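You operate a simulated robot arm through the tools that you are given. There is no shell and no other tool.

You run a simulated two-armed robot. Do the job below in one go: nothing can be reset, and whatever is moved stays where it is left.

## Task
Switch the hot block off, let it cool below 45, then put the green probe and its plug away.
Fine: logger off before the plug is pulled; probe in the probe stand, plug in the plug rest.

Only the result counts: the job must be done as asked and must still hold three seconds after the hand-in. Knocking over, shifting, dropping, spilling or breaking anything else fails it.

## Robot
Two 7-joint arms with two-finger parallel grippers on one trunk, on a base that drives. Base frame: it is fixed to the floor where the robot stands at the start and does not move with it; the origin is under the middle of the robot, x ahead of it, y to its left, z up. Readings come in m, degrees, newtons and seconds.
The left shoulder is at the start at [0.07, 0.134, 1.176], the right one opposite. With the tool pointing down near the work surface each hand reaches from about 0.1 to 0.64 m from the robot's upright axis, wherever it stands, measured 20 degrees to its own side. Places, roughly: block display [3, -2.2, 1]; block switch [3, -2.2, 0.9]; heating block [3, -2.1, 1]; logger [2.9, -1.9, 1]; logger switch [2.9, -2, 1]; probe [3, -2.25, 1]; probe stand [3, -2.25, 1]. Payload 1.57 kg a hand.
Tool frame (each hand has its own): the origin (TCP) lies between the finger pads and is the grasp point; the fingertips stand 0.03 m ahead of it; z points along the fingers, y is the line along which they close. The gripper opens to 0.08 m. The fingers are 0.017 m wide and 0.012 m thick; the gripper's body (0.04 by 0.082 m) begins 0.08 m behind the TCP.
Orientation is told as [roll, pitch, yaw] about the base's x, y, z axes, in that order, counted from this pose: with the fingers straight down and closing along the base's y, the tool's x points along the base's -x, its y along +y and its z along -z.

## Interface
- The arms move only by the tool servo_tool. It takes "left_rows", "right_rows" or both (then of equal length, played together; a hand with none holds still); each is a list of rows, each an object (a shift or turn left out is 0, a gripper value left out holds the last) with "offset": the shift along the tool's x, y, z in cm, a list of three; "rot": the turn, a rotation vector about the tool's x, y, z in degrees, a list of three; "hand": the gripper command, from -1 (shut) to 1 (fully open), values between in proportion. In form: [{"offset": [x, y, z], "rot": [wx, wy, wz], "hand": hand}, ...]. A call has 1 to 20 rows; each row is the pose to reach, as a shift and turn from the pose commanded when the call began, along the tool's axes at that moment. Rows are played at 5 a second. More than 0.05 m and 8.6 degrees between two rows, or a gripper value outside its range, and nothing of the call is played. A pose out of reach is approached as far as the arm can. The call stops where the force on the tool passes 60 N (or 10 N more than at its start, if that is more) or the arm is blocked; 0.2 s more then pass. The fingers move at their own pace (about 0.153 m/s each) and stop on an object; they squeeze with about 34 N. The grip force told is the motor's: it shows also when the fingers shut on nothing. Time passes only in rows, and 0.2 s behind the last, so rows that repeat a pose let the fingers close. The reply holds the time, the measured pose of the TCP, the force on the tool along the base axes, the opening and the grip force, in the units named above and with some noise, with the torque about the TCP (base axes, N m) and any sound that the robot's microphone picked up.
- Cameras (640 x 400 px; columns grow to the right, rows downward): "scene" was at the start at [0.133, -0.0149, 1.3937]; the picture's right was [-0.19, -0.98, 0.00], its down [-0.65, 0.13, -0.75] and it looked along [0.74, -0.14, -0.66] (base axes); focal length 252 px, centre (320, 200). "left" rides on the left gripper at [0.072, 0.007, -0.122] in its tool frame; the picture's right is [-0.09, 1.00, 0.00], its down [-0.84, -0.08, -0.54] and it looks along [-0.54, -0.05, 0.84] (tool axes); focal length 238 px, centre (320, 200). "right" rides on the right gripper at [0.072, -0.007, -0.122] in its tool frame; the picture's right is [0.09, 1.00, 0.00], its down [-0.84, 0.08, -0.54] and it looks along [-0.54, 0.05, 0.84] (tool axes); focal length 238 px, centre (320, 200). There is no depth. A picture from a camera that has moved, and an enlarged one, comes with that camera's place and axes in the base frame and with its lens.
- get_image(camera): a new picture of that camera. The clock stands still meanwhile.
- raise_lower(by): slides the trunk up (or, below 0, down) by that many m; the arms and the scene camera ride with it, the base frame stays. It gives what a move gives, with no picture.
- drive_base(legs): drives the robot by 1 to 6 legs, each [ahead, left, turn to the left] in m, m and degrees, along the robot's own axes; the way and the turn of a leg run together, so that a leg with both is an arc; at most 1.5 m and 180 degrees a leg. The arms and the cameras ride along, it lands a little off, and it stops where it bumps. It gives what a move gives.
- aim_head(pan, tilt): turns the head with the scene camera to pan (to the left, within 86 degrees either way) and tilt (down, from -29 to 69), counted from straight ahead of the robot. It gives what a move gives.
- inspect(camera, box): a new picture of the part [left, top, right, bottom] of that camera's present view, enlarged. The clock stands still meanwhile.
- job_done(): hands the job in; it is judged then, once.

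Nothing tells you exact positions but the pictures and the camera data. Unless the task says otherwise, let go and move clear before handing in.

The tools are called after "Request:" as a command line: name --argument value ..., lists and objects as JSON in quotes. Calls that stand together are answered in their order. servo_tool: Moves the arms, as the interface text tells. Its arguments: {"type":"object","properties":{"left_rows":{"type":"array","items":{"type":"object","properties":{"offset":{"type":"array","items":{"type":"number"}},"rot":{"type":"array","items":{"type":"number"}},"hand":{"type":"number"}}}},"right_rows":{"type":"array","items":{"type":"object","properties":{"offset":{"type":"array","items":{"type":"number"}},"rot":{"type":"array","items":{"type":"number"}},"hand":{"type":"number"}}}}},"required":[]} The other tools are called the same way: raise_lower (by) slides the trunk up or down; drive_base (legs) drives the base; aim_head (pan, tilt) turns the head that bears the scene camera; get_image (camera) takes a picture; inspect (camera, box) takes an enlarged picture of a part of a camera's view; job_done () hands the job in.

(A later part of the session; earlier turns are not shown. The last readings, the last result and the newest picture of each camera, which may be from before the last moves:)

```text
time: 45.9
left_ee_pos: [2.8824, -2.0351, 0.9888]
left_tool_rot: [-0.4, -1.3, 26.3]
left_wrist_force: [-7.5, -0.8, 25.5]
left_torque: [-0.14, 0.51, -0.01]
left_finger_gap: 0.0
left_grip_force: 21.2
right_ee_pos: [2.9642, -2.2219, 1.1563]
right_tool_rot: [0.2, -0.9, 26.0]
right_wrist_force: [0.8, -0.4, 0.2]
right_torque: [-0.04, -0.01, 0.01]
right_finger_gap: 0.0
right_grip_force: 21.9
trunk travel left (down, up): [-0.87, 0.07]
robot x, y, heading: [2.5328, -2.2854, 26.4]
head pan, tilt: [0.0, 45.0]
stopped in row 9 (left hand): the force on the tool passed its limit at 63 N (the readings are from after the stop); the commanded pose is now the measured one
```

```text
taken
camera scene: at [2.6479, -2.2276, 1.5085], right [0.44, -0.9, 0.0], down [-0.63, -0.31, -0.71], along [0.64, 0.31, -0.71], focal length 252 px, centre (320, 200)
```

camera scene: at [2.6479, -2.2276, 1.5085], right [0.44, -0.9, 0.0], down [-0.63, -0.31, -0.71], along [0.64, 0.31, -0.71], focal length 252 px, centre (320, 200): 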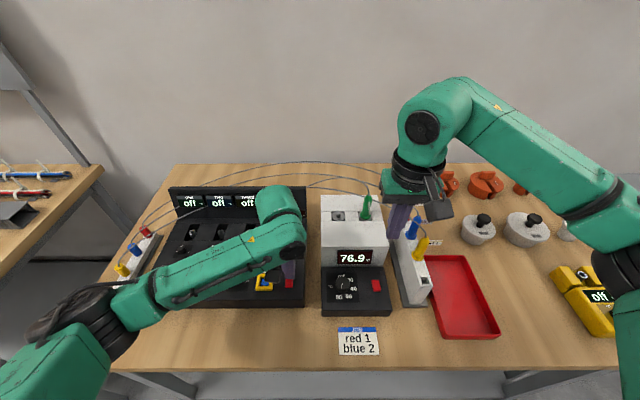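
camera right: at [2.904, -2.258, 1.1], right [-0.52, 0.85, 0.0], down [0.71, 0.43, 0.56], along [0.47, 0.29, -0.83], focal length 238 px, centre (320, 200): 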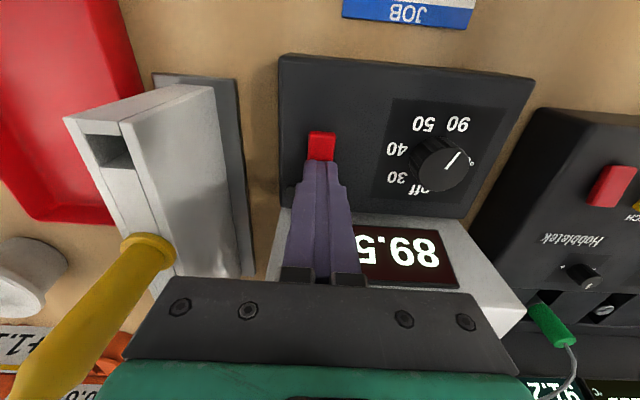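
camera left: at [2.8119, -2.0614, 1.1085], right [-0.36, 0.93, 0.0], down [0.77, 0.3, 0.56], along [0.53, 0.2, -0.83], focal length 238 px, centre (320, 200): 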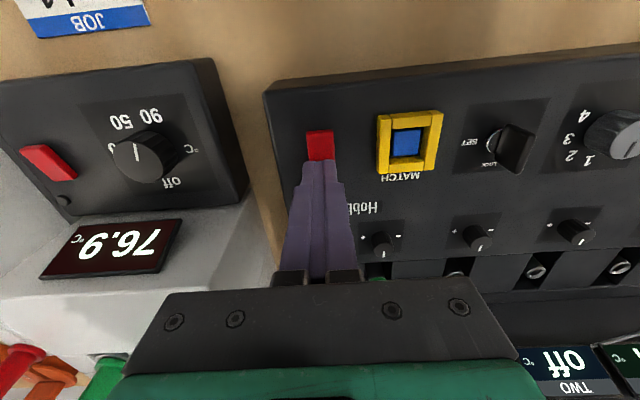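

The logger now reads "off". I lift the left hand, straighten both tools, and bring the left hand over the logger plug and the right over the probe for a closer look while the block cools.

Request:
servo_tool --left_rows '[{"offset": [0, 0, -3]}, {"offset": [0, 0, -7], "rot": [-0.4, 1.3, 0]}, {"offset": [0, 0, -11], "rot": [-0.4, 1.3, 0]}, {"offset": [0, 0, -15], "rot": [-0.4, 1.3, 0], "hand": 1}, {"offset": [-3, 1, -18], "rot": [-0.4, 1.3, 0]}, {"offset": [-6, 2.5, -18], "rot": [-0.4, 1.3, 0]}, {"offset": [-8, 4, -18], "rot": [-0.4, 1.3, 0]}, {"offset": [-8, 4, -18], "rot": [-0.4, 1.3, 0]}]' --right_rows '[{"offset": [0, 0, -3]}, {"offset": [0, 0, -6], "rot": [0.2, 0.9, 0]}, {"offset": [0, 0, -9], "rot": [0.2, 0.9, 0]}, {"offset": [-3, 0, -9], "rot": [0.2, 0.9, 0], "hand": 1}, {"offset": [-6, 0, -9], "rot": [0.2, 0.9, 0]}, {"offset": [-8, 0, -9], "rot": [0.2, 0.9, 0]}, {"offset": [-8, 0, -9], "rot": [0.2, 0.9, 0]}, {"offset": [-8, 0, -9], "rot": [0.2, 0.9, 0]}]'

Request:
get_image --camera "left"

Request:
get_image --camera "right"

Request:
get_image --camera "scene"

```text
time: 47.7
left_ee_pos: [2.9347, -1.9642, 1.1684]
left_tool_rot: [0.1, 0.3, 26.3]
left_wrist_force: [0.4, 0.2, 0.3]
left_torque: [0.01, -0.01, 0.0]
left_finger_gap: 0.0802
left_grip_force: 0.0
right_ee_pos: [3.0381, -2.1868, 1.2467]
right_tool_rot: [0.2, 0.0, 26.0]
right_wrist_force: [-0.5, -0.5, 0.8]
right_torque: [0.02, 0.01, -0.02]
right_finger_gap: 0.0801
right_grip_force: 0.0
trunk travel left (down, up): [-0.87, 0.07]
robot x, y, heading: [2.5344, -2.2864, 26.5]
head pan, tilt: [0.0, 45.0]
```

```text
taken
camera left: at [2.8682, -1.9893, 1.2899], right [-0.36, 0.93, 0.0], down [0.79, 0.3, 0.54], along [0.5, 0.19, -0.84], focal length 238 px, centre (320, 200)
```

left: 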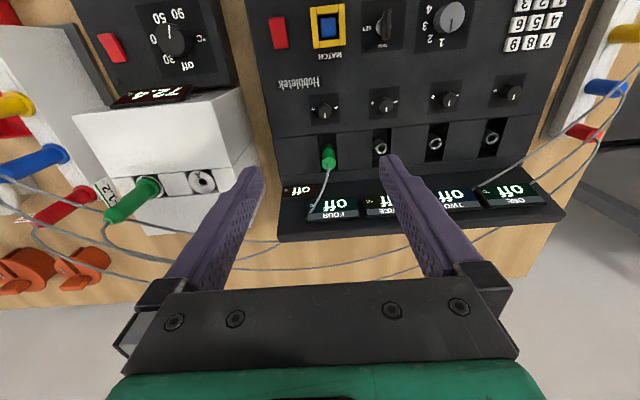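

```text
taken
camera right: at [2.9766, -2.2243, 1.3695], right [-0.52, 0.85, 0.0], down [0.72, 0.44, 0.54], along [0.46, 0.28, -0.84], focal length 238 px, centre (320, 200)
```

right: 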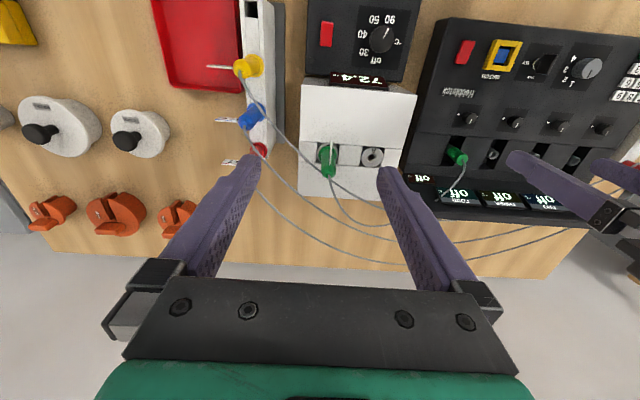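

```text
taken
camera scene: at [2.6516, -2.2262, 1.5086], right [0.44, -0.9, 0.0], down [-0.63, -0.31, -0.71], along [0.63, 0.31, -0.71], focal length 252 px, centre (320, 200)
```

scene: 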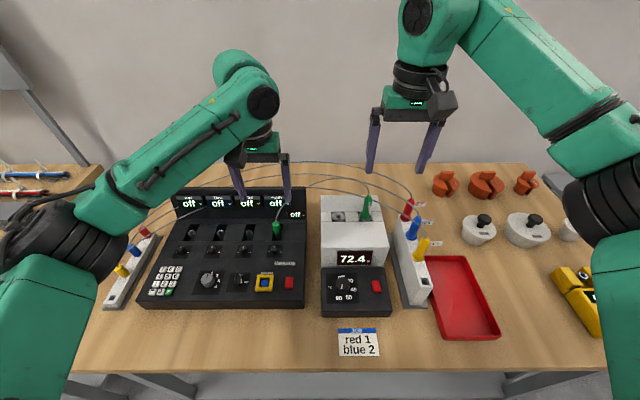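

I zoom in on the plug and the probe from the wrist cameras.

Request:
inspect --camera "left" --box '[280, 110, 400, 190]'

Request:
inspect --camera "right" --box '[280, 120, 400, 200]'

Request:
inspect --camera "scene" --box '[250, 205, 314, 245]'

Request:
inspect --camera "right" --box '[430, 130, 510, 180]'

Request:
inspect --camera "scene" --box '[336, 180, 400, 235]'

```text
5.00 times, centred on (340, 150) of left
camera zoom: at [2.8682, -1.9893, 1.2899], right [-0.36, 0.93, 0.0], down [0.79, 0.3, 0.54], along [0.5, 0.19, -0.84], focal length 1192 px, centre (220, 450)
```

zoom: 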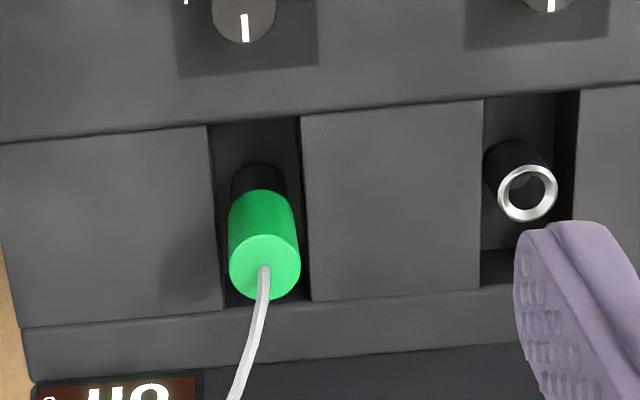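

```text
5.00 times, centred on (340, 160) of right
camera zoom: at [2.9766, -2.2243, 1.3695], right [-0.52, 0.85, 0.0], down [0.72, 0.44, 0.54], along [0.46, 0.28, -0.84], focal length 1192 px, centre (220, 400)
```

zoom: 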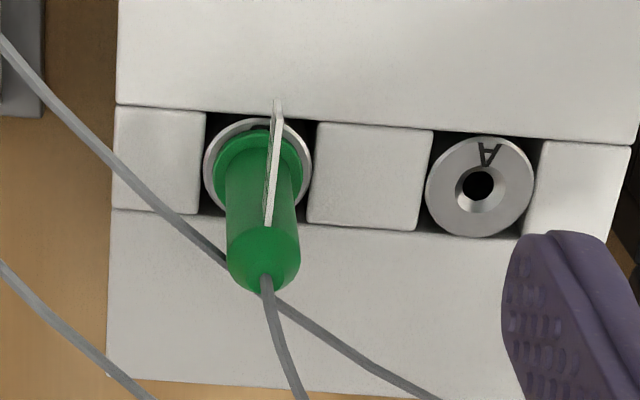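

```text
10.00 times, centred on (282, 225) of scene
camera zoom: at [2.6516, -2.2262, 1.5086], right [0.44, -0.9, 0.0], down [-0.63, -0.31, -0.71], along [0.63, 0.31, -0.71], focal length 2524 px, centre (700, -50)
```

zoom: 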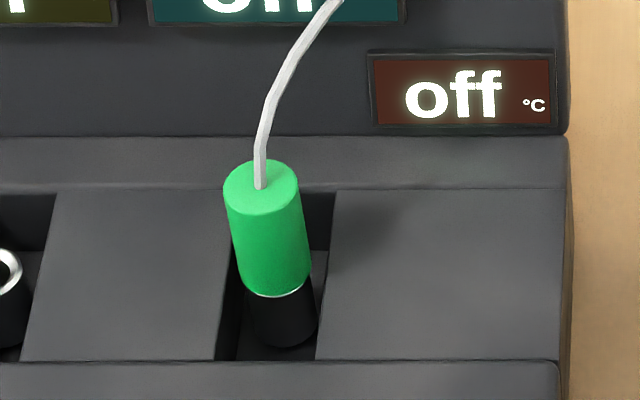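

```text
8.00 times, centred on (470, 155) of right
camera zoom: at [2.9766, -2.2243, 1.3695], right [-0.52, 0.85, 0.0], down [0.72, 0.44, 0.54], along [0.46, 0.28, -0.84], focal length 1907 px, centre (-880, 560)
```

zoom: 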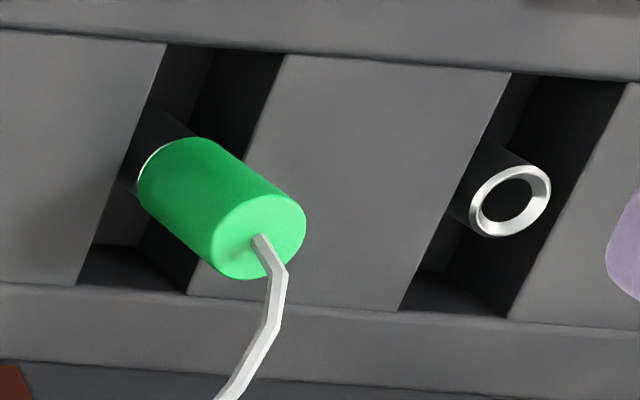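

```text
7.27 times, centred on (368, 208) of scene
camera zoom: at [2.6516, -2.2262, 1.5086], right [0.44, -0.9, 0.0], down [-0.63, -0.31, -0.71], along [0.63, 0.31, -0.71], focal length 1836 px, centre (-29, 146)
```

zoom: 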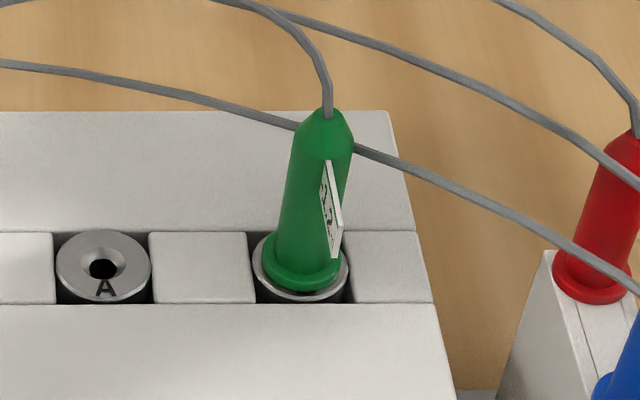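

Plug (vertical, green part z 0.945–0.983) and probe (axis at about (3.089, -2.141), z 1.017–1.095, tag pointing towards me) are well seen. While the block cools I place the right hand, half open, just above the probe and raise the left one out of the way.

Request:
servo_tool --right_rows '[{"offset": [-2.5, 0.6, 0], "hand": 0.3}, {"offset": [-5, 1.4, 0]}, {"offset": [-6.6, 1.8, 3]}, {"offset": [-6.6, 1.8, 6]}, {"offset": [-6.6, 1.8, 8]}, {"offset": [-6.6, 1.8, 8]}, {"offset": [-6.6, 1.8, 8]}, {"offset": [-6.6, 1.8, 8]}]'

Request:
get_image --camera "right"

Request:
get_image --camera "scene"

Request:
inspect --camera "scene" --box '[320, 150, 448, 230]'

Request:
get_image --camera "left"

```text
time: 49.5
left_ee_pos: [2.9347, -1.9631, 1.1663]
left_tool_rot: [0.1, 0.3, 26.3]
left_wrist_force: [-0.3, 0.8, -0.4]
left_torque: [-0.01, 0.02, -0.01]
left_finger_gap: 0.08
left_grip_force: 0.0
right_ee_pos: [3.0893, -2.142, 1.1651]
right_tool_rot: [0.0, 0.2, 26.1]
right_wrist_force: [-1.1, 0.7, -0.9]
right_torque: [0.0, -0.02, 0.0]
right_finger_gap: 0.0521
right_grip_force: 0.1
trunk travel left (down, up): [-0.87, 0.07]
robot x, y, heading: [2.5316, -2.2867, 26.0]
head pan, tilt: [0.0, 45.0]
```

```text
taken
camera right: at [3.0282, -2.179, 1.2891], right [-0.52, 0.85, 0.0], down [0.72, 0.44, 0.54], along [0.46, 0.28, -0.84], focal length 238 px, centre (320, 200)
```

right: 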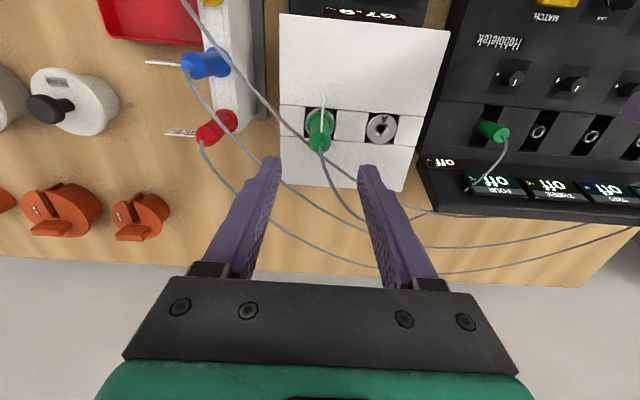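

```text
taken
camera scene: at [2.6519, -2.2256, 1.5085], right [0.44, -0.9, 0.0], down [-0.63, -0.31, -0.71], along [0.63, 0.31, -0.71], focal length 252 px, centre (320, 200)
```

scene: 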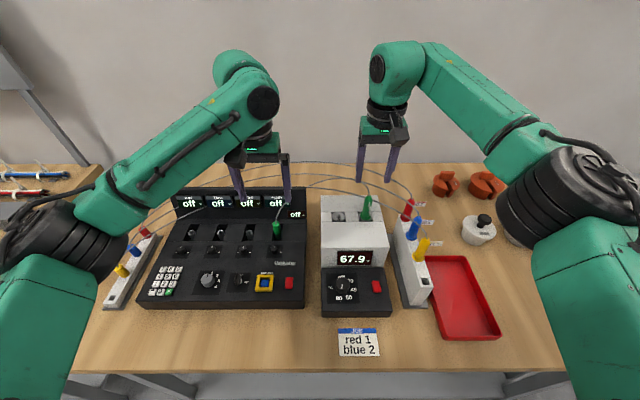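

```text
5.00 times, centred on (384, 190) of scene
camera zoom: at [2.6519, -2.2256, 1.5085], right [0.44, -0.9, 0.0], down [-0.63, -0.31, -0.71], along [0.63, 0.31, -0.71], focal length 1262 px, centre (0, 250)
```

zoom: 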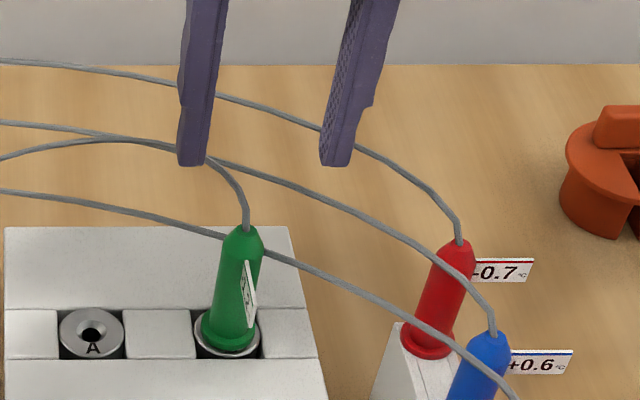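

```text
taken
camera left: at [2.8683, -1.9889, 1.2895], right [-0.36, 0.93, 0.0], down [0.79, 0.3, 0.54], along [0.5, 0.19, -0.84], focal length 238 px, centre (320, 200)
```

left: 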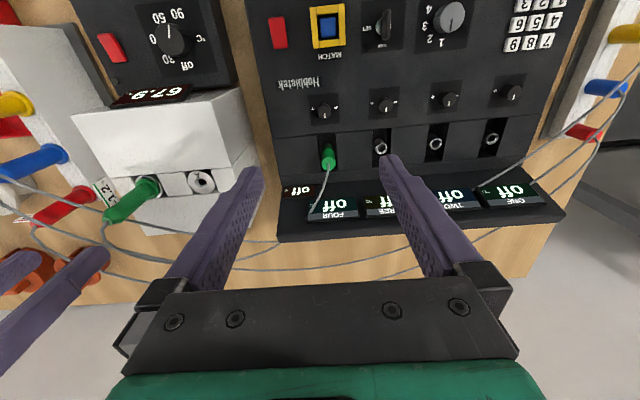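

Everything is lined up; the block is at 67.9 and falling about 2.5 per second. I wait here while bringing the left hand above the plug.

Request:
servo_tool --left_rows '[{"offset": [-2, 0.2, 0], "hand": 0.3}, {"offset": [-4, 0.5, 0]}, {"offset": [-6.4, 0.7, 0]}, {"offset": [-6.4, 0.7, 3]}, {"offset": [-6.4, 0.7, 6]}, {"offset": [-6.4, 0.7, 8]}, {"offset": [-6.4, 0.7, 8]}, {"offset": [-6.4, 0.7, 8]}, {"offset": [-6.4, 0.7, 8]}, {"offset": [-6.4, 0.7, 8]}, {"offset": [-6.4, 0.7, 8]}, {"offset": [-6.4, 0.7, 8]}, {"offset": [-6.4, 0.7, 8]}, {"offset": [-6.4, 0.7, 8]}, {"offset": [-6.4, 0.7, 8]}, {"offset": [-6.4, 0.7, 8]}, {"offset": [-6.4, 0.7, 8]}, {"offset": [-6.4, 0.7, 8]}, {"offset": [-6.4, 0.7, 8]}, {"offset": [-6.4, 0.7, 8]}]'

Request:
get_image --camera "left"

Request:
get_image --camera "scene"

```text
time: 53.7
left_ee_pos: [2.9881, -1.9281, 1.0865]
left_tool_rot: [0.1, 0.4, 26.3]
left_wrist_force: [0.6, 0.6, 0.1]
left_torque: [0.02, 0.01, 0.01]
left_finger_gap: 0.0523
left_grip_force: 0.0
right_ee_pos: [3.0896, -2.1418, 1.1662]
right_tool_rot: [0.0, 0.2, 25.9]
right_wrist_force: [-0.7, -0.3, 0.8]
right_torque: [0.03, 0.0, 0.02]
right_finger_gap: 0.0518
right_grip_force: 0.0
trunk travel left (down, up): [-0.87, 0.07]
robot x, y, heading: [2.5332, -2.2849, 26.6]
head pan, tilt: [0.0, 45.0]
```

```text
taken
camera left: at [2.9222, -1.9541, 1.2086], right [-0.36, 0.93, 0.0], down [0.79, 0.3, 0.54], along [0.5, 0.19, -0.84], focal length 238 px, centre (320, 200)
```

left: 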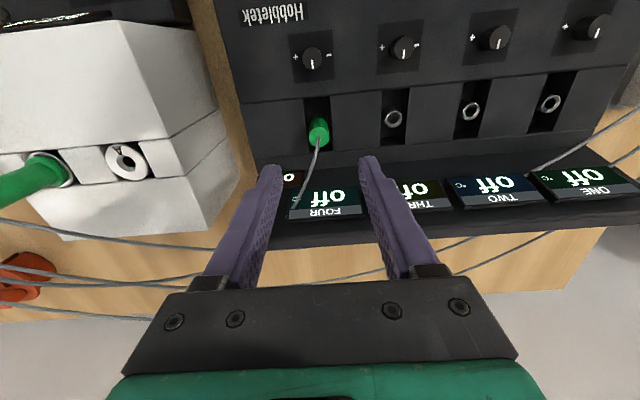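

```text
taken
camera scene: at [2.6518, -2.2256, 1.5085], right [0.44, -0.9, 0.0], down [-0.63, -0.31, -0.71], along [0.63, 0.31, -0.71], focal length 252 px, centre (320, 200)
```

scene: 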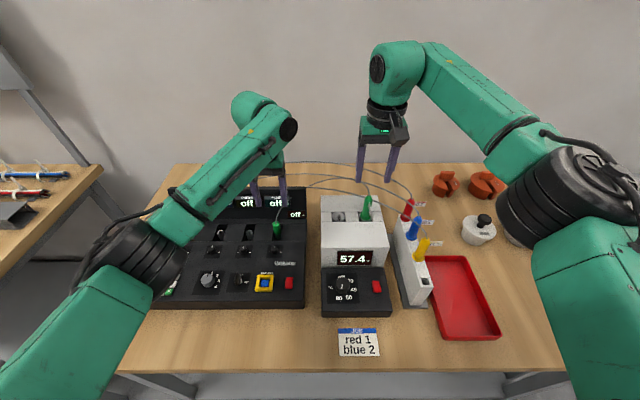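

Block at 57.4. I keep waiting.

Request:
servo_tool --left_rows '[{"offset": [0, 0, 0]}, {"offset": [0, 0, 0]}, {"offset": [0, 0, 0]}, {"offset": [0, 0, 0]}, {"offset": [0, 0, 0]}, {"offset": [0, 0, 0]}, {"offset": [0, 0, 0]}, {"offset": [0, 0, 0]}, {"offset": [0, 0, 0]}, {"offset": [0, 0, 0]}, {"offset": [0, 0, 0]}, {"offset": [0, 0, 0]}, {"offset": [0, 0, 0]}, {"offset": [0, 0, 0]}, {"offset": [0, 0, 0]}, {"offset": [0, 0, 0]}, {"offset": [0, 0, 0]}, {"offset": [0, 0, 0]}, {"offset": [0, 0, 0]}, {"offset": [0, 0, 0]}]'

Request:
servo_tool --left_rows '[{"offset": [0, 0, 0]}, {"offset": [0, 0, 0]}, {"offset": [0, 0, 0]}, {"offset": [0, 0, 0]}, {"offset": [0, 0, 0]}, {"offset": [0, 0, 0]}, {"offset": [0, 0, 0]}, {"offset": [0, 0, 0]}, {"offset": [0, 0, 0]}, {"offset": [0, 0, 0]}, {"offset": [0, 0, 0]}, {"offset": [0, 0, 0]}, {"offset": [0, 0, 0]}, {"offset": [0, 0, 0]}, {"offset": [0, 0, 0]}, {"offset": [0, 0, 0]}, {"offset": [0, 0, 0]}, {"offset": [0, 0, 0]}, {"offset": [0, 0, 0]}, {"offset": [0, 0, 0]}]'

Request:
get_image --camera "scene"

Request:
inspect --camera "left" --box '[280, 100, 360, 160]'

Request:
inspect --camera "right" --box '[280, 80, 380, 160]'

```text
time: 57.9
left_ee_pos: [2.9885, -1.9284, 1.0872]
left_tool_rot: [0.1, 0.4, 26.3]
left_wrist_force: [0.5, -0.4, 0.3]
left_torque: [0.01, -0.02, 0.03]
left_finger_gap: 0.0519
left_grip_force: 0.0
right_ee_pos: [3.0895, -2.1415, 1.166]
right_tool_rot: [0.0, 0.2, 26.0]
right_wrist_force: [0.3, 0.2, -0.2]
right_torque: [-0.01, 0.02, -0.01]
right_finger_gap: 0.052
right_grip_force: 0.1
trunk travel left (down, up): [-0.87, 0.07]
robot x, y, heading: [2.5359, -2.2873, 26.3]
head pan, tilt: [0.0, 45.0]
```

```text
time: 62.1
left_ee_pos: [2.9888, -1.9286, 1.0869]
left_tool_rot: [0.1, 0.4, 26.3]
left_wrist_force: [-0.7, 0.5, -0.2]
left_torque: [0.03, 0.0, -0.02]
left_finger_gap: 0.052
left_grip_force: 0.1
right_ee_pos: [3.0903, -2.1415, 1.1664]
right_tool_rot: [0.0, 0.2, 26.1]
right_wrist_force: [-0.2, -0.1, 0.2]
right_torque: [0.0, -0.02, 0.0]
right_finger_gap: 0.052
right_grip_force: 0.0
trunk travel left (down, up): [-0.87, 0.07]
robot x, y, heading: [2.5321, -2.2853, 26.1]
head pan, tilt: [0.0, 45.0]
```

```text
taken
camera scene: at [2.6519, -2.2256, 1.5085], right [0.44, -0.9, 0.0], down [-0.63, -0.31, -0.71], along [0.63, 0.31, -0.71], focal length 252 px, centre (320, 200)
```

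scene: 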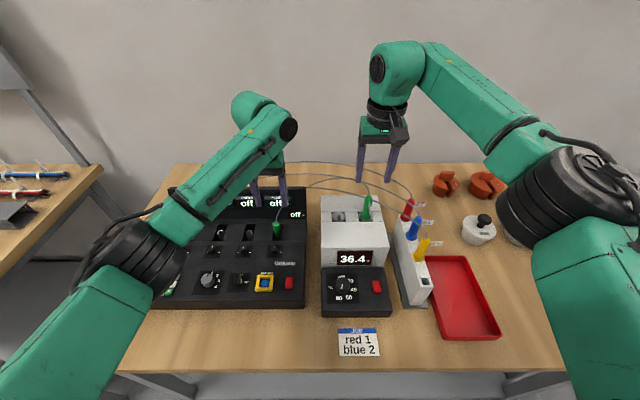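

```text
6.67 times, centred on (320, 130) of left
camera zoom: at [2.9222, -1.9541, 1.2086], right [-0.36, 0.93, 0.0], down [0.79, 0.3, 0.54], along [0.5, 0.19, -0.84], focal length 1589 px, centre (320, 667)
```

zoom: 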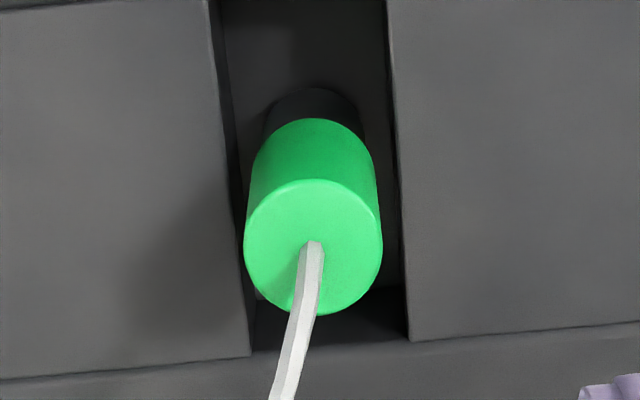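

```text
5.00 times, centred on (330, 120) of right
camera zoom: at [3.0282, -2.179, 1.2893], right [-0.52, 0.85, 0.0], down [0.72, 0.44, 0.54], along [0.46, 0.28, -0.84], focal length 1192 px, centre (270, 600)
```

zoom: 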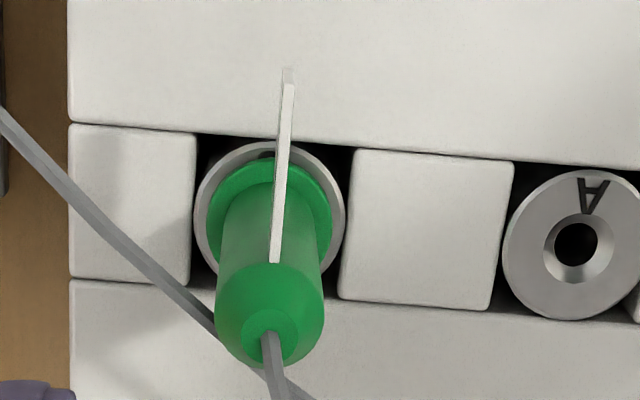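

The block is at 36.4, below 45. Both hands are well centred. I lower the right hand partway around the probe and check the nearby yellow cable.

Request:
servo_tool --right_rows '[{"offset": [0, 0, 2]}, {"offset": [0, 0, 4]}, {"offset": [0, 0, 6]}, {"offset": [0, 0, 7.5]}, {"offset": [0, 0, 7.5]}]'

Request:
get_image --camera "right"

Request:
inspect --camera "scene" --box '[320, 150, 448, 230]'

```text
time: 63.3
left_ee_pos: [2.9889, -1.9282, 1.0862]
left_tool_rot: [0.1, 0.4, 26.2]
left_wrist_force: [-0.3, 0.0, -0.1]
left_torque: [-0.01, 0.0, 0.01]
left_finger_gap: 0.052
left_grip_force: 0.1
right_ee_pos: [3.0885, -2.14, 1.0919]
right_tool_rot: [0.1, 0.2, 26.0]
right_wrist_force: [-0.1, 1.5, -0.3]
right_torque: [0.03, -0.06, 0.02]
right_finger_gap: 0.0518
right_grip_force: 0.1
trunk travel left (down, up): [-0.87, 0.07]
robot x, y, heading: [2.5328, -2.2851, 26.3]
head pan, tilt: [0.0, 45.0]
```

```text
taken
camera right: at [3.0279, -2.1783, 1.2142], right [-0.52, 0.85, 0.0], down [0.72, 0.44, 0.54], along [0.46, 0.28, -0.84], focal length 238 px, centre (320, 200)
```

right: 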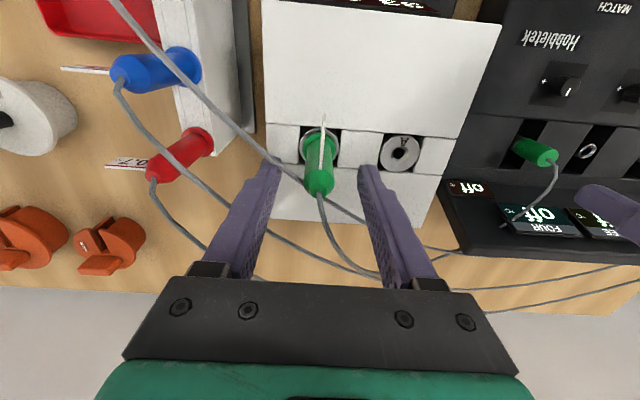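

```text
5.00 times, centred on (384, 190) of scene
camera zoom: at [2.6518, -2.2256, 1.5086], right [0.44, -0.9, 0.0], down [-0.63, -0.31, -0.71], along [0.63, 0.31, -0.71], focal length 1262 px, centre (0, 250)
```

zoom: 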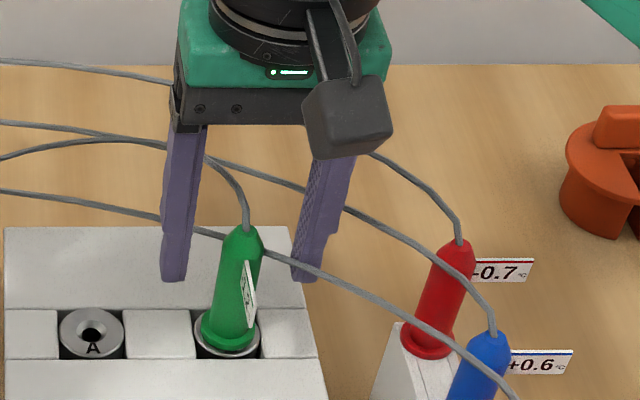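

No disturbance so far; the yellow cable runs just in front of the right finger. I lower the last 3 cm and close on the probe.

Request:
servo_tool --right_rows '[{"offset": [0, 0, 1]}, {"offset": [0, 0, 2]}, {"offset": [0, 0, 3.2]}, {"offset": [0, 0, 3.2]}]'

Request:
get_image --camera "right"

Request:
inspect --camera "scene" --box '[320, 150, 448, 230]'

```text
time: 64.3
left_ee_pos: [2.9896, -1.9279, 1.0875]
left_tool_rot: [0.1, 0.4, 26.3]
left_wrist_force: [0.2, 0.2, -0.6]
left_torque: [-0.03, -0.01, -0.01]
left_finger_gap: 0.0519
left_grip_force: 0.0
right_ee_pos: [3.089, -2.1405, 1.0603]
right_tool_rot: [0.0, 0.2, 26.0]
right_wrist_force: [-0.3, 0.2, -0.6]
right_torque: [-0.01, -0.01, 0.0]
right_finger_gap: 0.0523
right_grip_force: 0.1
trunk travel left (down, up): [-0.87, 0.07]
robot x, y, heading: [2.5349, -2.2813, 26.1]
head pan, tilt: [0.0, 45.0]
```

```text
taken
camera right: at [3.0276, -2.1784, 1.1821], right [-0.52, 0.85, 0.0], down [0.72, 0.44, 0.54], along [0.46, 0.28, -0.84], focal length 238 px, centre (320, 200)
```

right: 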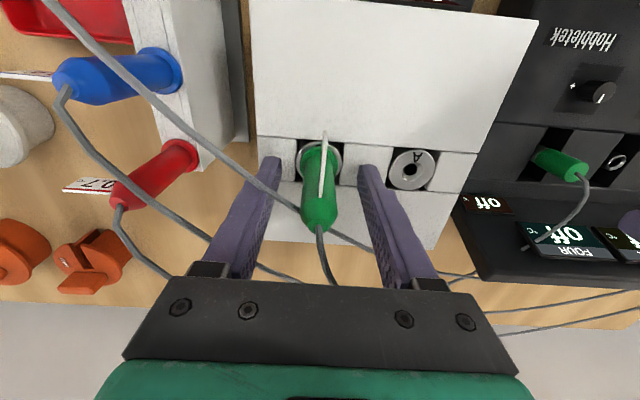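

```text
5.00 times, centred on (384, 190) of scene
camera zoom: at [2.6518, -2.2256, 1.5085], right [0.44, -0.9, 0.0], down [-0.63, -0.31, -0.71], along [0.63, 0.31, -0.71], focal length 1262 px, centre (0, 250)
```

zoom: 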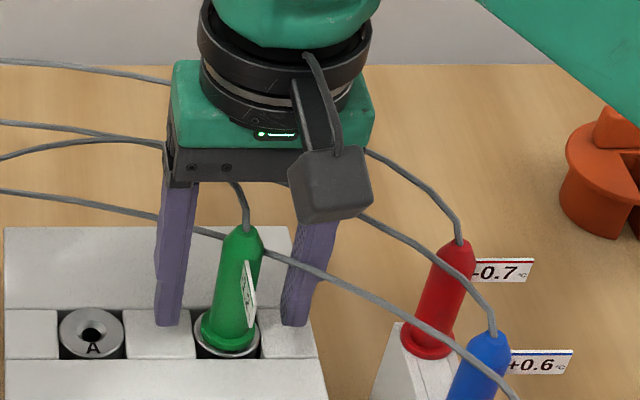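

Fingers stand either side of the probe body, above its flange. I close on it.

Request:
servo_tool --right_rows '[{"offset": [0, 0, 0], "hand": -1}, {"offset": [0, 0, 0]}, {"offset": [0, 0, 0]}, {"offset": [0, 0, 0]}]'

Request:
get_image --camera "right"

```text
time: 65.3
left_ee_pos: [2.9887, -1.9281, 1.0846]
left_tool_rot: [0.1, 0.4, 26.3]
left_wrist_force: [0.4, 0.9, 0.5]
left_torque: [0.0, 0.01, -0.01]
left_finger_gap: 0.0518
left_grip_force: 0.0
right_ee_pos: [3.0888, -2.1407, 1.0594]
right_tool_rot: [0.2, 0.2, 26.0]
right_wrist_force: [0.2, -0.3, 1.1]
right_torque: [-0.01, 0.0, -0.01]
right_finger_gap: 0.0187
right_grip_force: 32.7
trunk travel left (down, up): [-0.87, 0.07]
robot x, y, heading: [2.5367, -2.2851, 26.1]
head pan, tilt: [0.0, 45.0]
```

```text
taken
camera right: at [3.0277, -2.1783, 1.1822], right [-0.52, 0.85, 0.0], down [0.72, 0.44, 0.54], along [0.46, 0.28, -0.84], focal length 238 px, centre (320, 200)
```

right: 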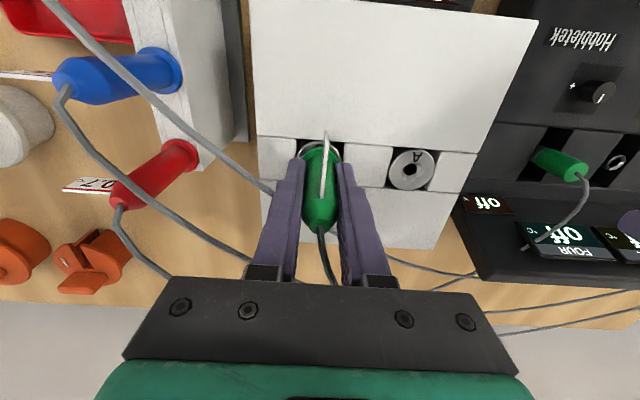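

Gripped at 18.7 mm. I lift straight up and see how long the stem is.

Request:
servo_tool --right_rows '[{"offset": [0, 0, -1]}, {"offset": [0, 0, -2.5]}, {"offset": [0, 0, -4]}, {"offset": [0, 0, -6]}, {"offset": [0, 0, -8]}, {"offset": [0, 0, -10]}, {"offset": [0, 0, -12]}, {"offset": [0, 0, -12]}]'

Request:
get_image --camera "scene"

Request:
get_image --camera "right"

Request:
inspect --camera "scene" --box '[320, 130, 480, 230]'

Request:
get_image --camera "left"

```text
time: 67.1
left_ee_pos: [2.9885, -1.928, 1.0869]
left_tool_rot: [0.1, 0.3, 26.3]
left_wrist_force: [-0.2, 0.2, 0.8]
left_torque: [0.01, 0.03, 0.02]
left_finger_gap: 0.0522
left_grip_force: 0.0
right_ee_pos: [3.09, -2.1413, 1.18]
right_tool_rot: [0.2, 0.2, 25.9]
right_wrist_force: [-0.6, 0.2, 0.0]
right_torque: [0.0, -0.02, 0.01]
right_finger_gap: 0.0186
right_grip_force: 32.5
trunk travel left (down, up): [-0.87, 0.07]
robot x, y, heading: [2.5331, -2.2863, 26.5]
head pan, tilt: [0.0, 45.0]
```

```text
taken
camera scene: at [2.6521, -2.2255, 1.5085], right [0.44, -0.9, 0.0], down [-0.63, -0.31, -0.71], along [0.63, 0.31, -0.71], focal length 252 px, centre (320, 200)
```

scene: 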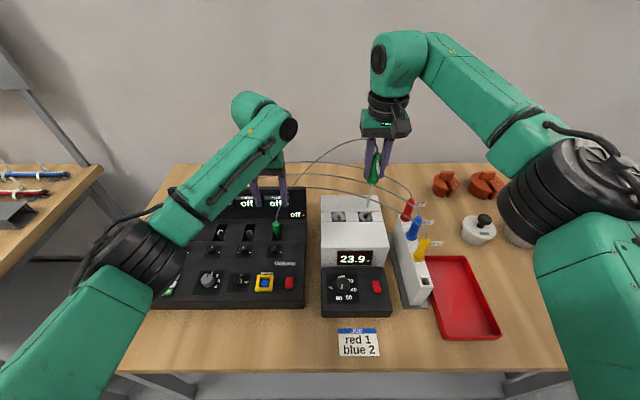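

```text
taken
camera right: at [3.0288, -2.1788, 1.3026], right [-0.52, 0.85, 0.0], down [0.72, 0.44, 0.54], along [0.46, 0.28, -0.84], focal length 238 px, centre (320, 200)
```

right: 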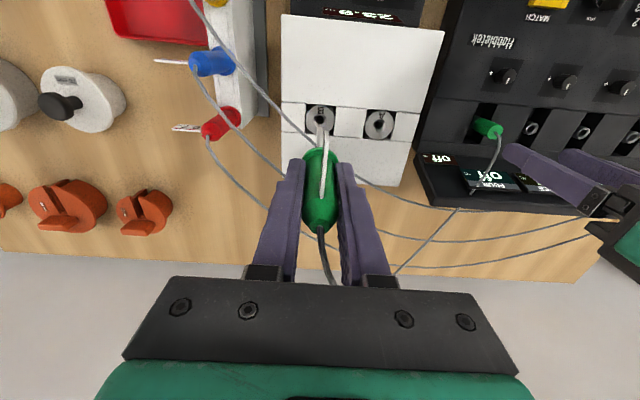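

```text
4.00 times, centred on (400, 180) of scene
camera zoom: at [2.6521, -2.2255, 1.5085], right [0.44, -0.9, 0.0], down [-0.63, -0.31, -0.71], along [0.63, 0.31, -0.71], focal length 1010 px, centre (0, 280)
```

zoom: 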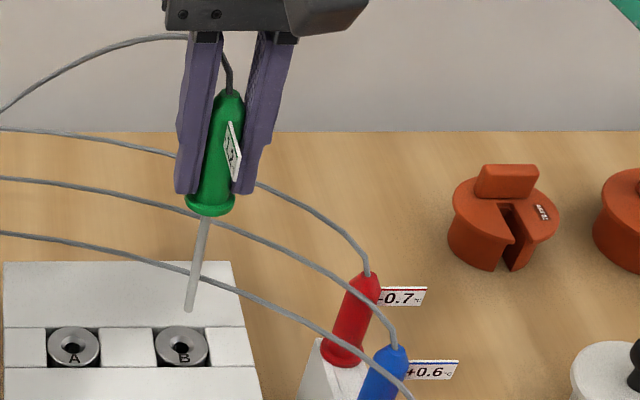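

```text
taken
camera left: at [2.9223, -1.9541, 1.2085], right [-0.36, 0.93, 0.0], down [0.79, 0.3, 0.54], along [0.5, 0.19, -0.84], focal length 238 px, centre (320, 200)
```

left: 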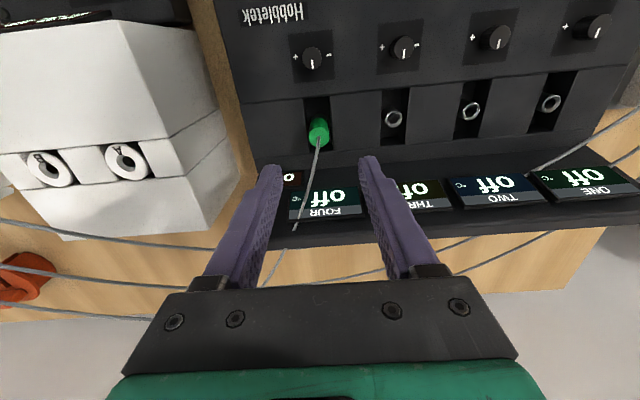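

The probe is out; its stem is about 85 mm long with its tip about 128 mm below the TCP. I carry it back toward me and then right, above the stand's free slot.

Request:
servo_tool --right_rows '[{"offset": [2, 0, -1.5]}, {"offset": [5, 0, -2]}, {"offset": [9, 0, -2]}, {"offset": [13, 0, -2]}, {"offset": [17.1, 0, -2]}, {"offset": [17.1, -4, -2]}, {"offset": [17.1, -8, -2]}, {"offset": [17.1, -11.1, -2]}, {"offset": [17.1, -11.1, -2]}, {"offset": [17.1, -11.1, -2]}]'

Request:
get_image --camera "right"

Request:
get_image --camera "scene"

Request:
inspect --camera "scene" --box '[350, 190, 478, 310]'

Request:
inspect --camera "right" --box '[260, 60, 380, 240]'

```text
time: 69.3
left_ee_pos: [2.9878, -1.9278, 1.0853]
left_tool_rot: [0.1, 0.4, 26.3]
left_wrist_force: [0.3, 1.1, 0.4]
left_torque: [-0.01, 0.0, -0.02]
left_finger_gap: 0.0522
left_grip_force: 0.2
right_ee_pos: [2.9854, -2.3159, 1.2027]
right_tool_rot: [0.1, 0.2, 26.1]
right_wrist_force: [0.5, 0.5, -0.1]
right_torque: [0.0, 0.03, 0.01]
right_finger_gap: 0.0184
right_grip_force: 33.7
trunk travel left (down, up): [-0.87, 0.07]
robot x, y, heading: [2.5349, -2.287, 26.1]
head pan, tilt: [0.0, 45.0]
```

```text
taken
camera right: at [2.9241, -2.3539, 1.324], right [-0.52, 0.85, 0.0], down [0.72, 0.44, 0.54], along [0.46, 0.28, -0.84], focal length 238 px, centre (320, 200)
```

right: 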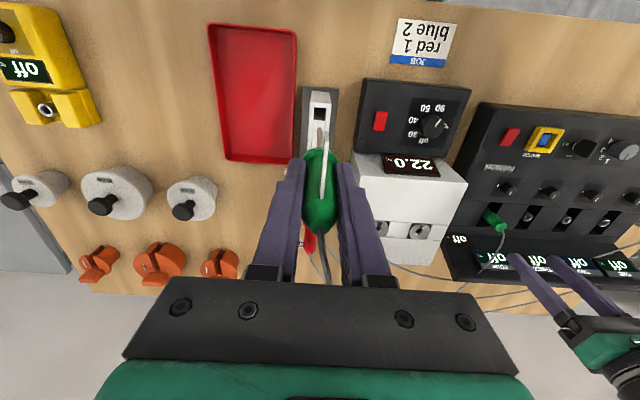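

```text
taken
camera scene: at [2.6522, -2.2255, 1.5085], right [0.44, -0.9, 0.0], down [-0.63, -0.31, -0.71], along [0.63, 0.31, -0.71], focal length 252 px, centre (320, 200)
```

scene: 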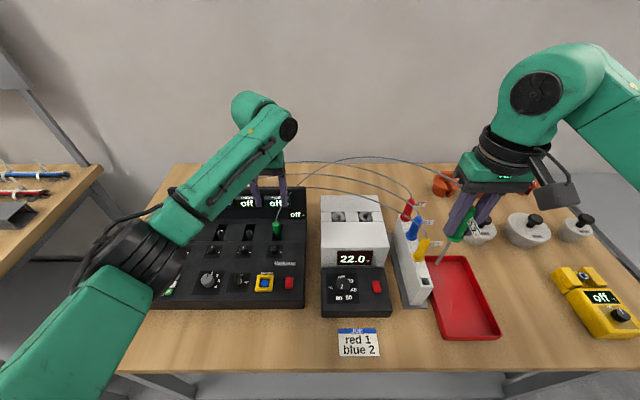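

```text
3.33 times, centred on (414, 250) of scene
camera zoom: at [2.6522, -2.2255, 1.5085], right [0.44, -0.9, 0.0], down [-0.63, -0.31, -0.71], along [0.63, 0.31, -0.71], focal length 842 px, centre (7, 33)
```

zoom: 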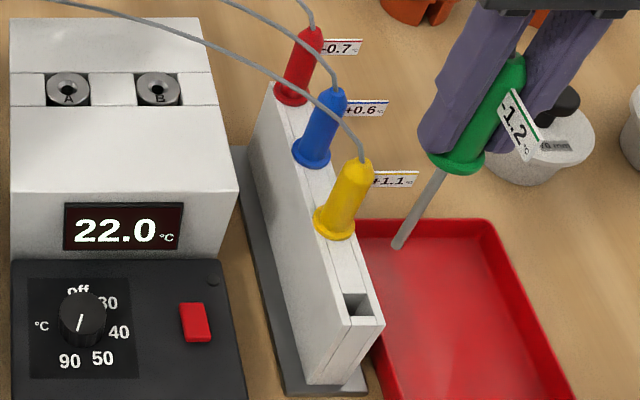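

```text
2.22 times, centred on (320, 150) of right
camera zoom: at [2.9241, -2.3539, 1.324], right [-0.52, 0.85, 0.0], down [0.72, 0.44, 0.54], along [0.46, 0.28, -0.84], focal length 530 px, centre (320, 311)
```

zoom: 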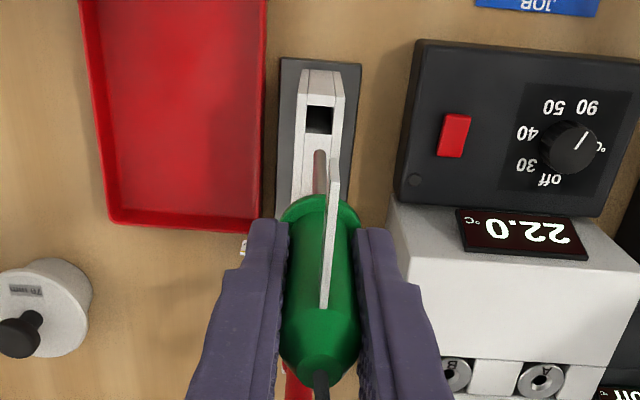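

The stem tip and the slot line up within a millimetre in the wrist view. I lower the probe into the slot.

Request:
servo_tool --right_rows '[{"offset": [0, -0.05, 3]}, {"offset": [0, -0.05, 6]}, {"offset": [0, -0.05, 8]}, {"offset": [0, -0.05, 10]}, {"offset": [0, -0.05, 12]}, {"offset": [0, -0.05, 13.5]}, {"offset": [0, -0.05, 14.3]}, {"offset": [0, -0.05, 14.3]}]'

Request:
get_image --camera "right"

Request:
inspect --camera "scene" --box '[360, 190, 488, 310]'

```text
time: 71.1
left_ee_pos: [2.9896, -1.929, 1.0852]
left_tool_rot: [0.1, 0.4, 26.3]
left_wrist_force: [0.3, 0.2, -0.2]
left_torque: [-0.01, -0.01, -0.02]
left_finger_gap: 0.0518
left_grip_force: 0.0
right_ee_pos: [2.9846, -2.3188, 1.0572]
right_tool_rot: [0.1, 0.2, 26.1]
right_wrist_force: [0.1, -0.4, -1.1]
right_torque: [0.02, 0.01, -0.02]
right_finger_gap: 0.0187
right_grip_force: 33.2
trunk travel left (down, up): [-0.87, 0.07]
robot x, y, heading: [2.5318, -2.2858, 26.4]
head pan, tilt: [0.0, 45.0]
```

```text
taken
camera right: at [2.9232, -2.3545, 1.1796], right [-0.52, 0.85, 0.0], down [0.72, 0.44, 0.54], along [0.46, 0.28, -0.84], focal length 238 px, centre (320, 200)
```

right: 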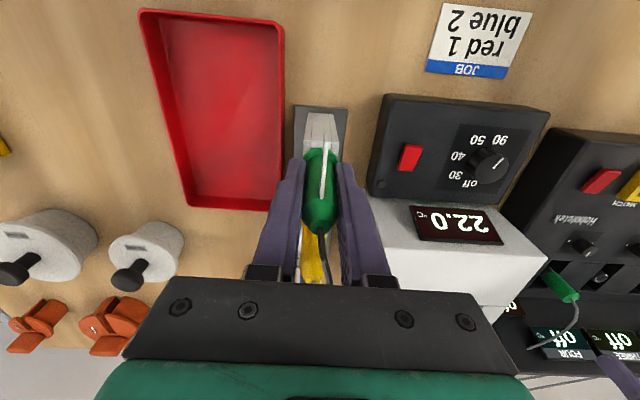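

```text
3.33 times, centred on (424, 250) of scene
camera zoom: at [2.6519, -2.2257, 1.5085], right [0.44, -0.9, 0.0], down [-0.63, -0.31, -0.71], along [0.63, 0.31, -0.71], focal length 842 px, centre (-27, 33)
```

zoom: 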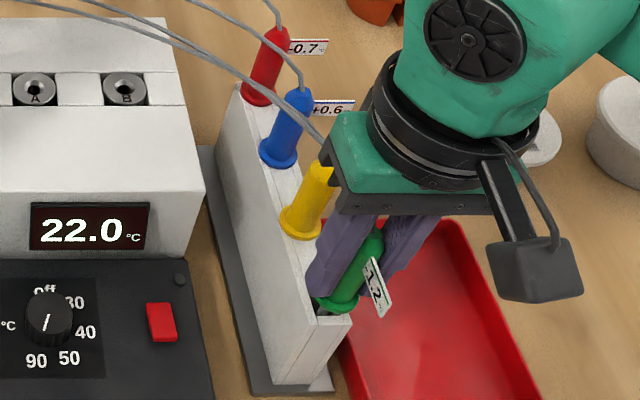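

The stem is in the slot with the flange just above the stand top. I lower the rest in small steps.

Request:
servo_tool --right_rows '[{"offset": [0, 0, 0.3]}, {"offset": [0, 0, 0.6]}, {"offset": [0, 0, 0.8]}, {"offset": [0, 0, 1.0]}, {"offset": [0, 0, 1.2]}]'

Request:
inspect --camera "scene" --box '[390, 230, 470, 290]'

```text
time: 72.3
left_ee_pos: [2.9891, -1.9291, 1.0855]
left_tool_rot: [0.1, 0.4, 26.3]
left_wrist_force: [-0.3, -0.3, -0.5]
left_torque: [-0.02, -0.01, -0.03]
left_finger_gap: 0.052
left_grip_force: 0.0
right_ee_pos: [2.9834, -2.3169, 1.0447]
right_tool_rot: [0.0, 0.2, 26.0]
right_wrist_force: [-0.2, 0.0, -0.6]
right_torque: [0.02, -0.01, -0.02]
right_finger_gap: 0.0183
right_grip_force: 33.1
trunk travel left (down, up): [-0.87, 0.07]
robot x, y, heading: [2.5332, -2.2892, 26.4]
head pan, tilt: [0.0, 45.0]
```

```text
6.67 times, centred on (430, 260) of scene
camera zoom: at [2.6519, -2.2257, 1.5085], right [0.44, -0.9, 0.0], down [-0.63, -0.31, -0.71], along [0.63, 0.31, -0.71], focal length 1683 px, centre (-413, -200)
```

zoom: 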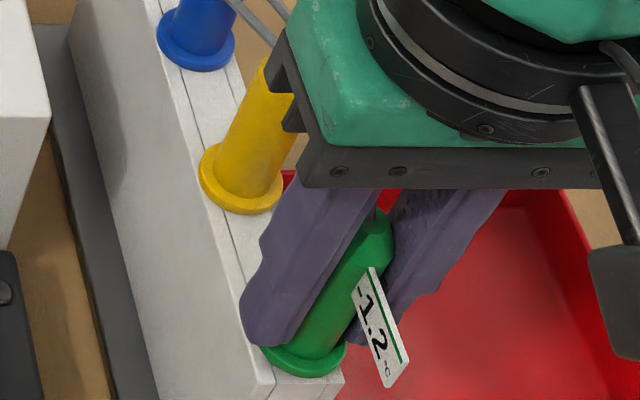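

Still no contact force. I continue slowly.

Request:
servo_tool --right_rows '[{"offset": [0, 0, 0.15]}, {"offset": [0, 0, 0.3]}, {"offset": [0, 0, 0.45]}, {"offset": [0, 0, 0.6]}]'

Request:
inspect --camera "scene" --box '[390, 230, 470, 290]'

```text
time: 73.3
left_ee_pos: [2.9875, -1.9289, 1.0868]
left_tool_rot: [0.1, 0.4, 26.4]
left_wrist_force: [-0.2, 0.9, -1.2]
left_torque: [-0.02, -0.03, 0.0]
left_finger_gap: 0.0519
left_grip_force: 0.0
right_ee_pos: [2.9835, -2.3177, 1.0397]
right_tool_rot: [0.2, 0.1, 25.9]
right_wrist_force: [0.7, -0.1, 1.0]
right_torque: [-0.01, 0.0, 0.02]
right_finger_gap: 0.0185
right_grip_force: 33.0
trunk travel left (down, up): [-0.87, 0.07]
robot x, y, heading: [2.5374, -2.2844, 25.9]
head pan, tilt: [0.0, 45.0]
```

```text
6.67 times, centred on (430, 260) of scene
camera zoom: at [2.6516, -2.2258, 1.5086], right [0.44, -0.9, 0.0], down [-0.63, -0.31, -0.71], along [0.63, 0.31, -0.71], focal length 1683 px, centre (-413, -200)
```

zoom: 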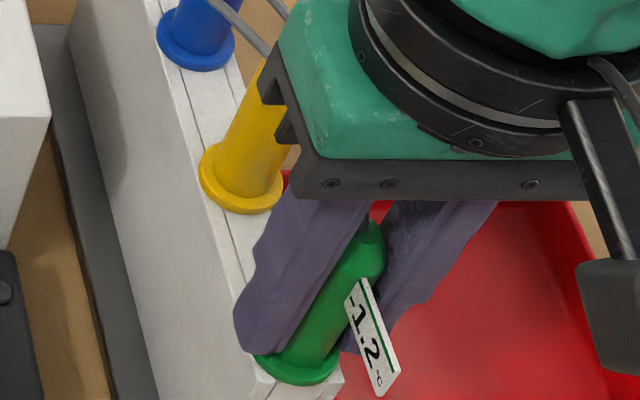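

I keep lowering in 1.5 mm steps until it bears.

Request:
servo_tool --right_rows '[{"offset": [0, 0, 0.15]}, {"offset": [0, 0, 0.3]}, {"offset": [0, 0, 0.3]}]'

Request:
inspect --camera "scene" --box '[390, 230, 470, 290]'

Request:
inspect --camera "right" --box '[260, 80, 380, 260]'

```text
time: 74.1
left_ee_pos: [2.9863, -1.9286, 1.0877]
left_tool_rot: [0.1, 0.4, 26.3]
left_wrist_force: [-0.2, -0.1, -0.3]
left_torque: [0.01, 0.0, 0.01]
left_finger_gap: 0.0519
left_grip_force: 0.0
right_ee_pos: [2.9838, -2.317, 1.0386]
right_tool_rot: [0.0, -0.3, 25.9]
right_wrist_force: [7.8, -2.1, 28.6]
right_torque: [-0.19, -0.14, -0.01]
right_finger_gap: 0.0185
right_grip_force: 32.9
trunk travel left (down, up): [-0.87, 0.07]
robot x, y, heading: [2.5357, -2.2866, 26.3]
head pan, tilt: [0.0, 45.0]
```

```text
6.67 times, centred on (430, 260) of scene
camera zoom: at [2.6492, -2.2261, 1.5092], right [0.44, -0.9, 0.0], down [-0.63, -0.31, -0.71], along [0.64, 0.31, -0.71], focal length 1683 px, centre (-413, -200)
```

zoom: 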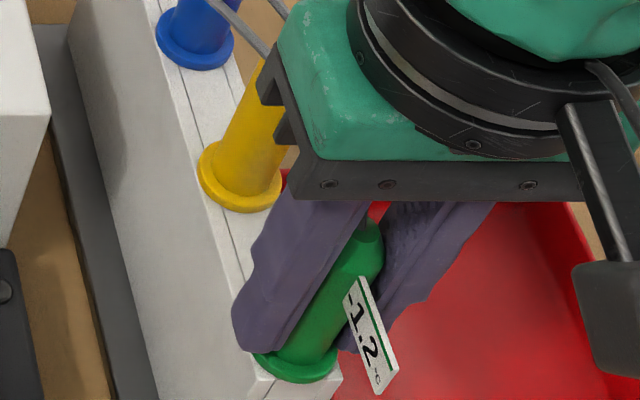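

```text
2.22 times, centred on (320, 170) of right
camera zoom: at [2.9217, -2.3545, 1.1609], right [-0.52, 0.86, 0.0], down [0.72, 0.43, 0.55], along [0.47, 0.28, -0.84], focal length 530 px, centre (320, 267)
```

zoom: 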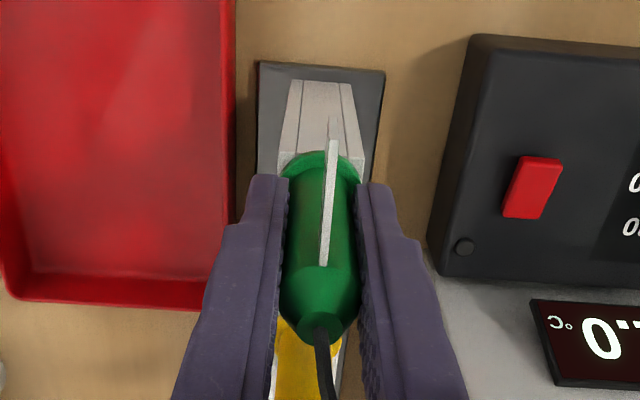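

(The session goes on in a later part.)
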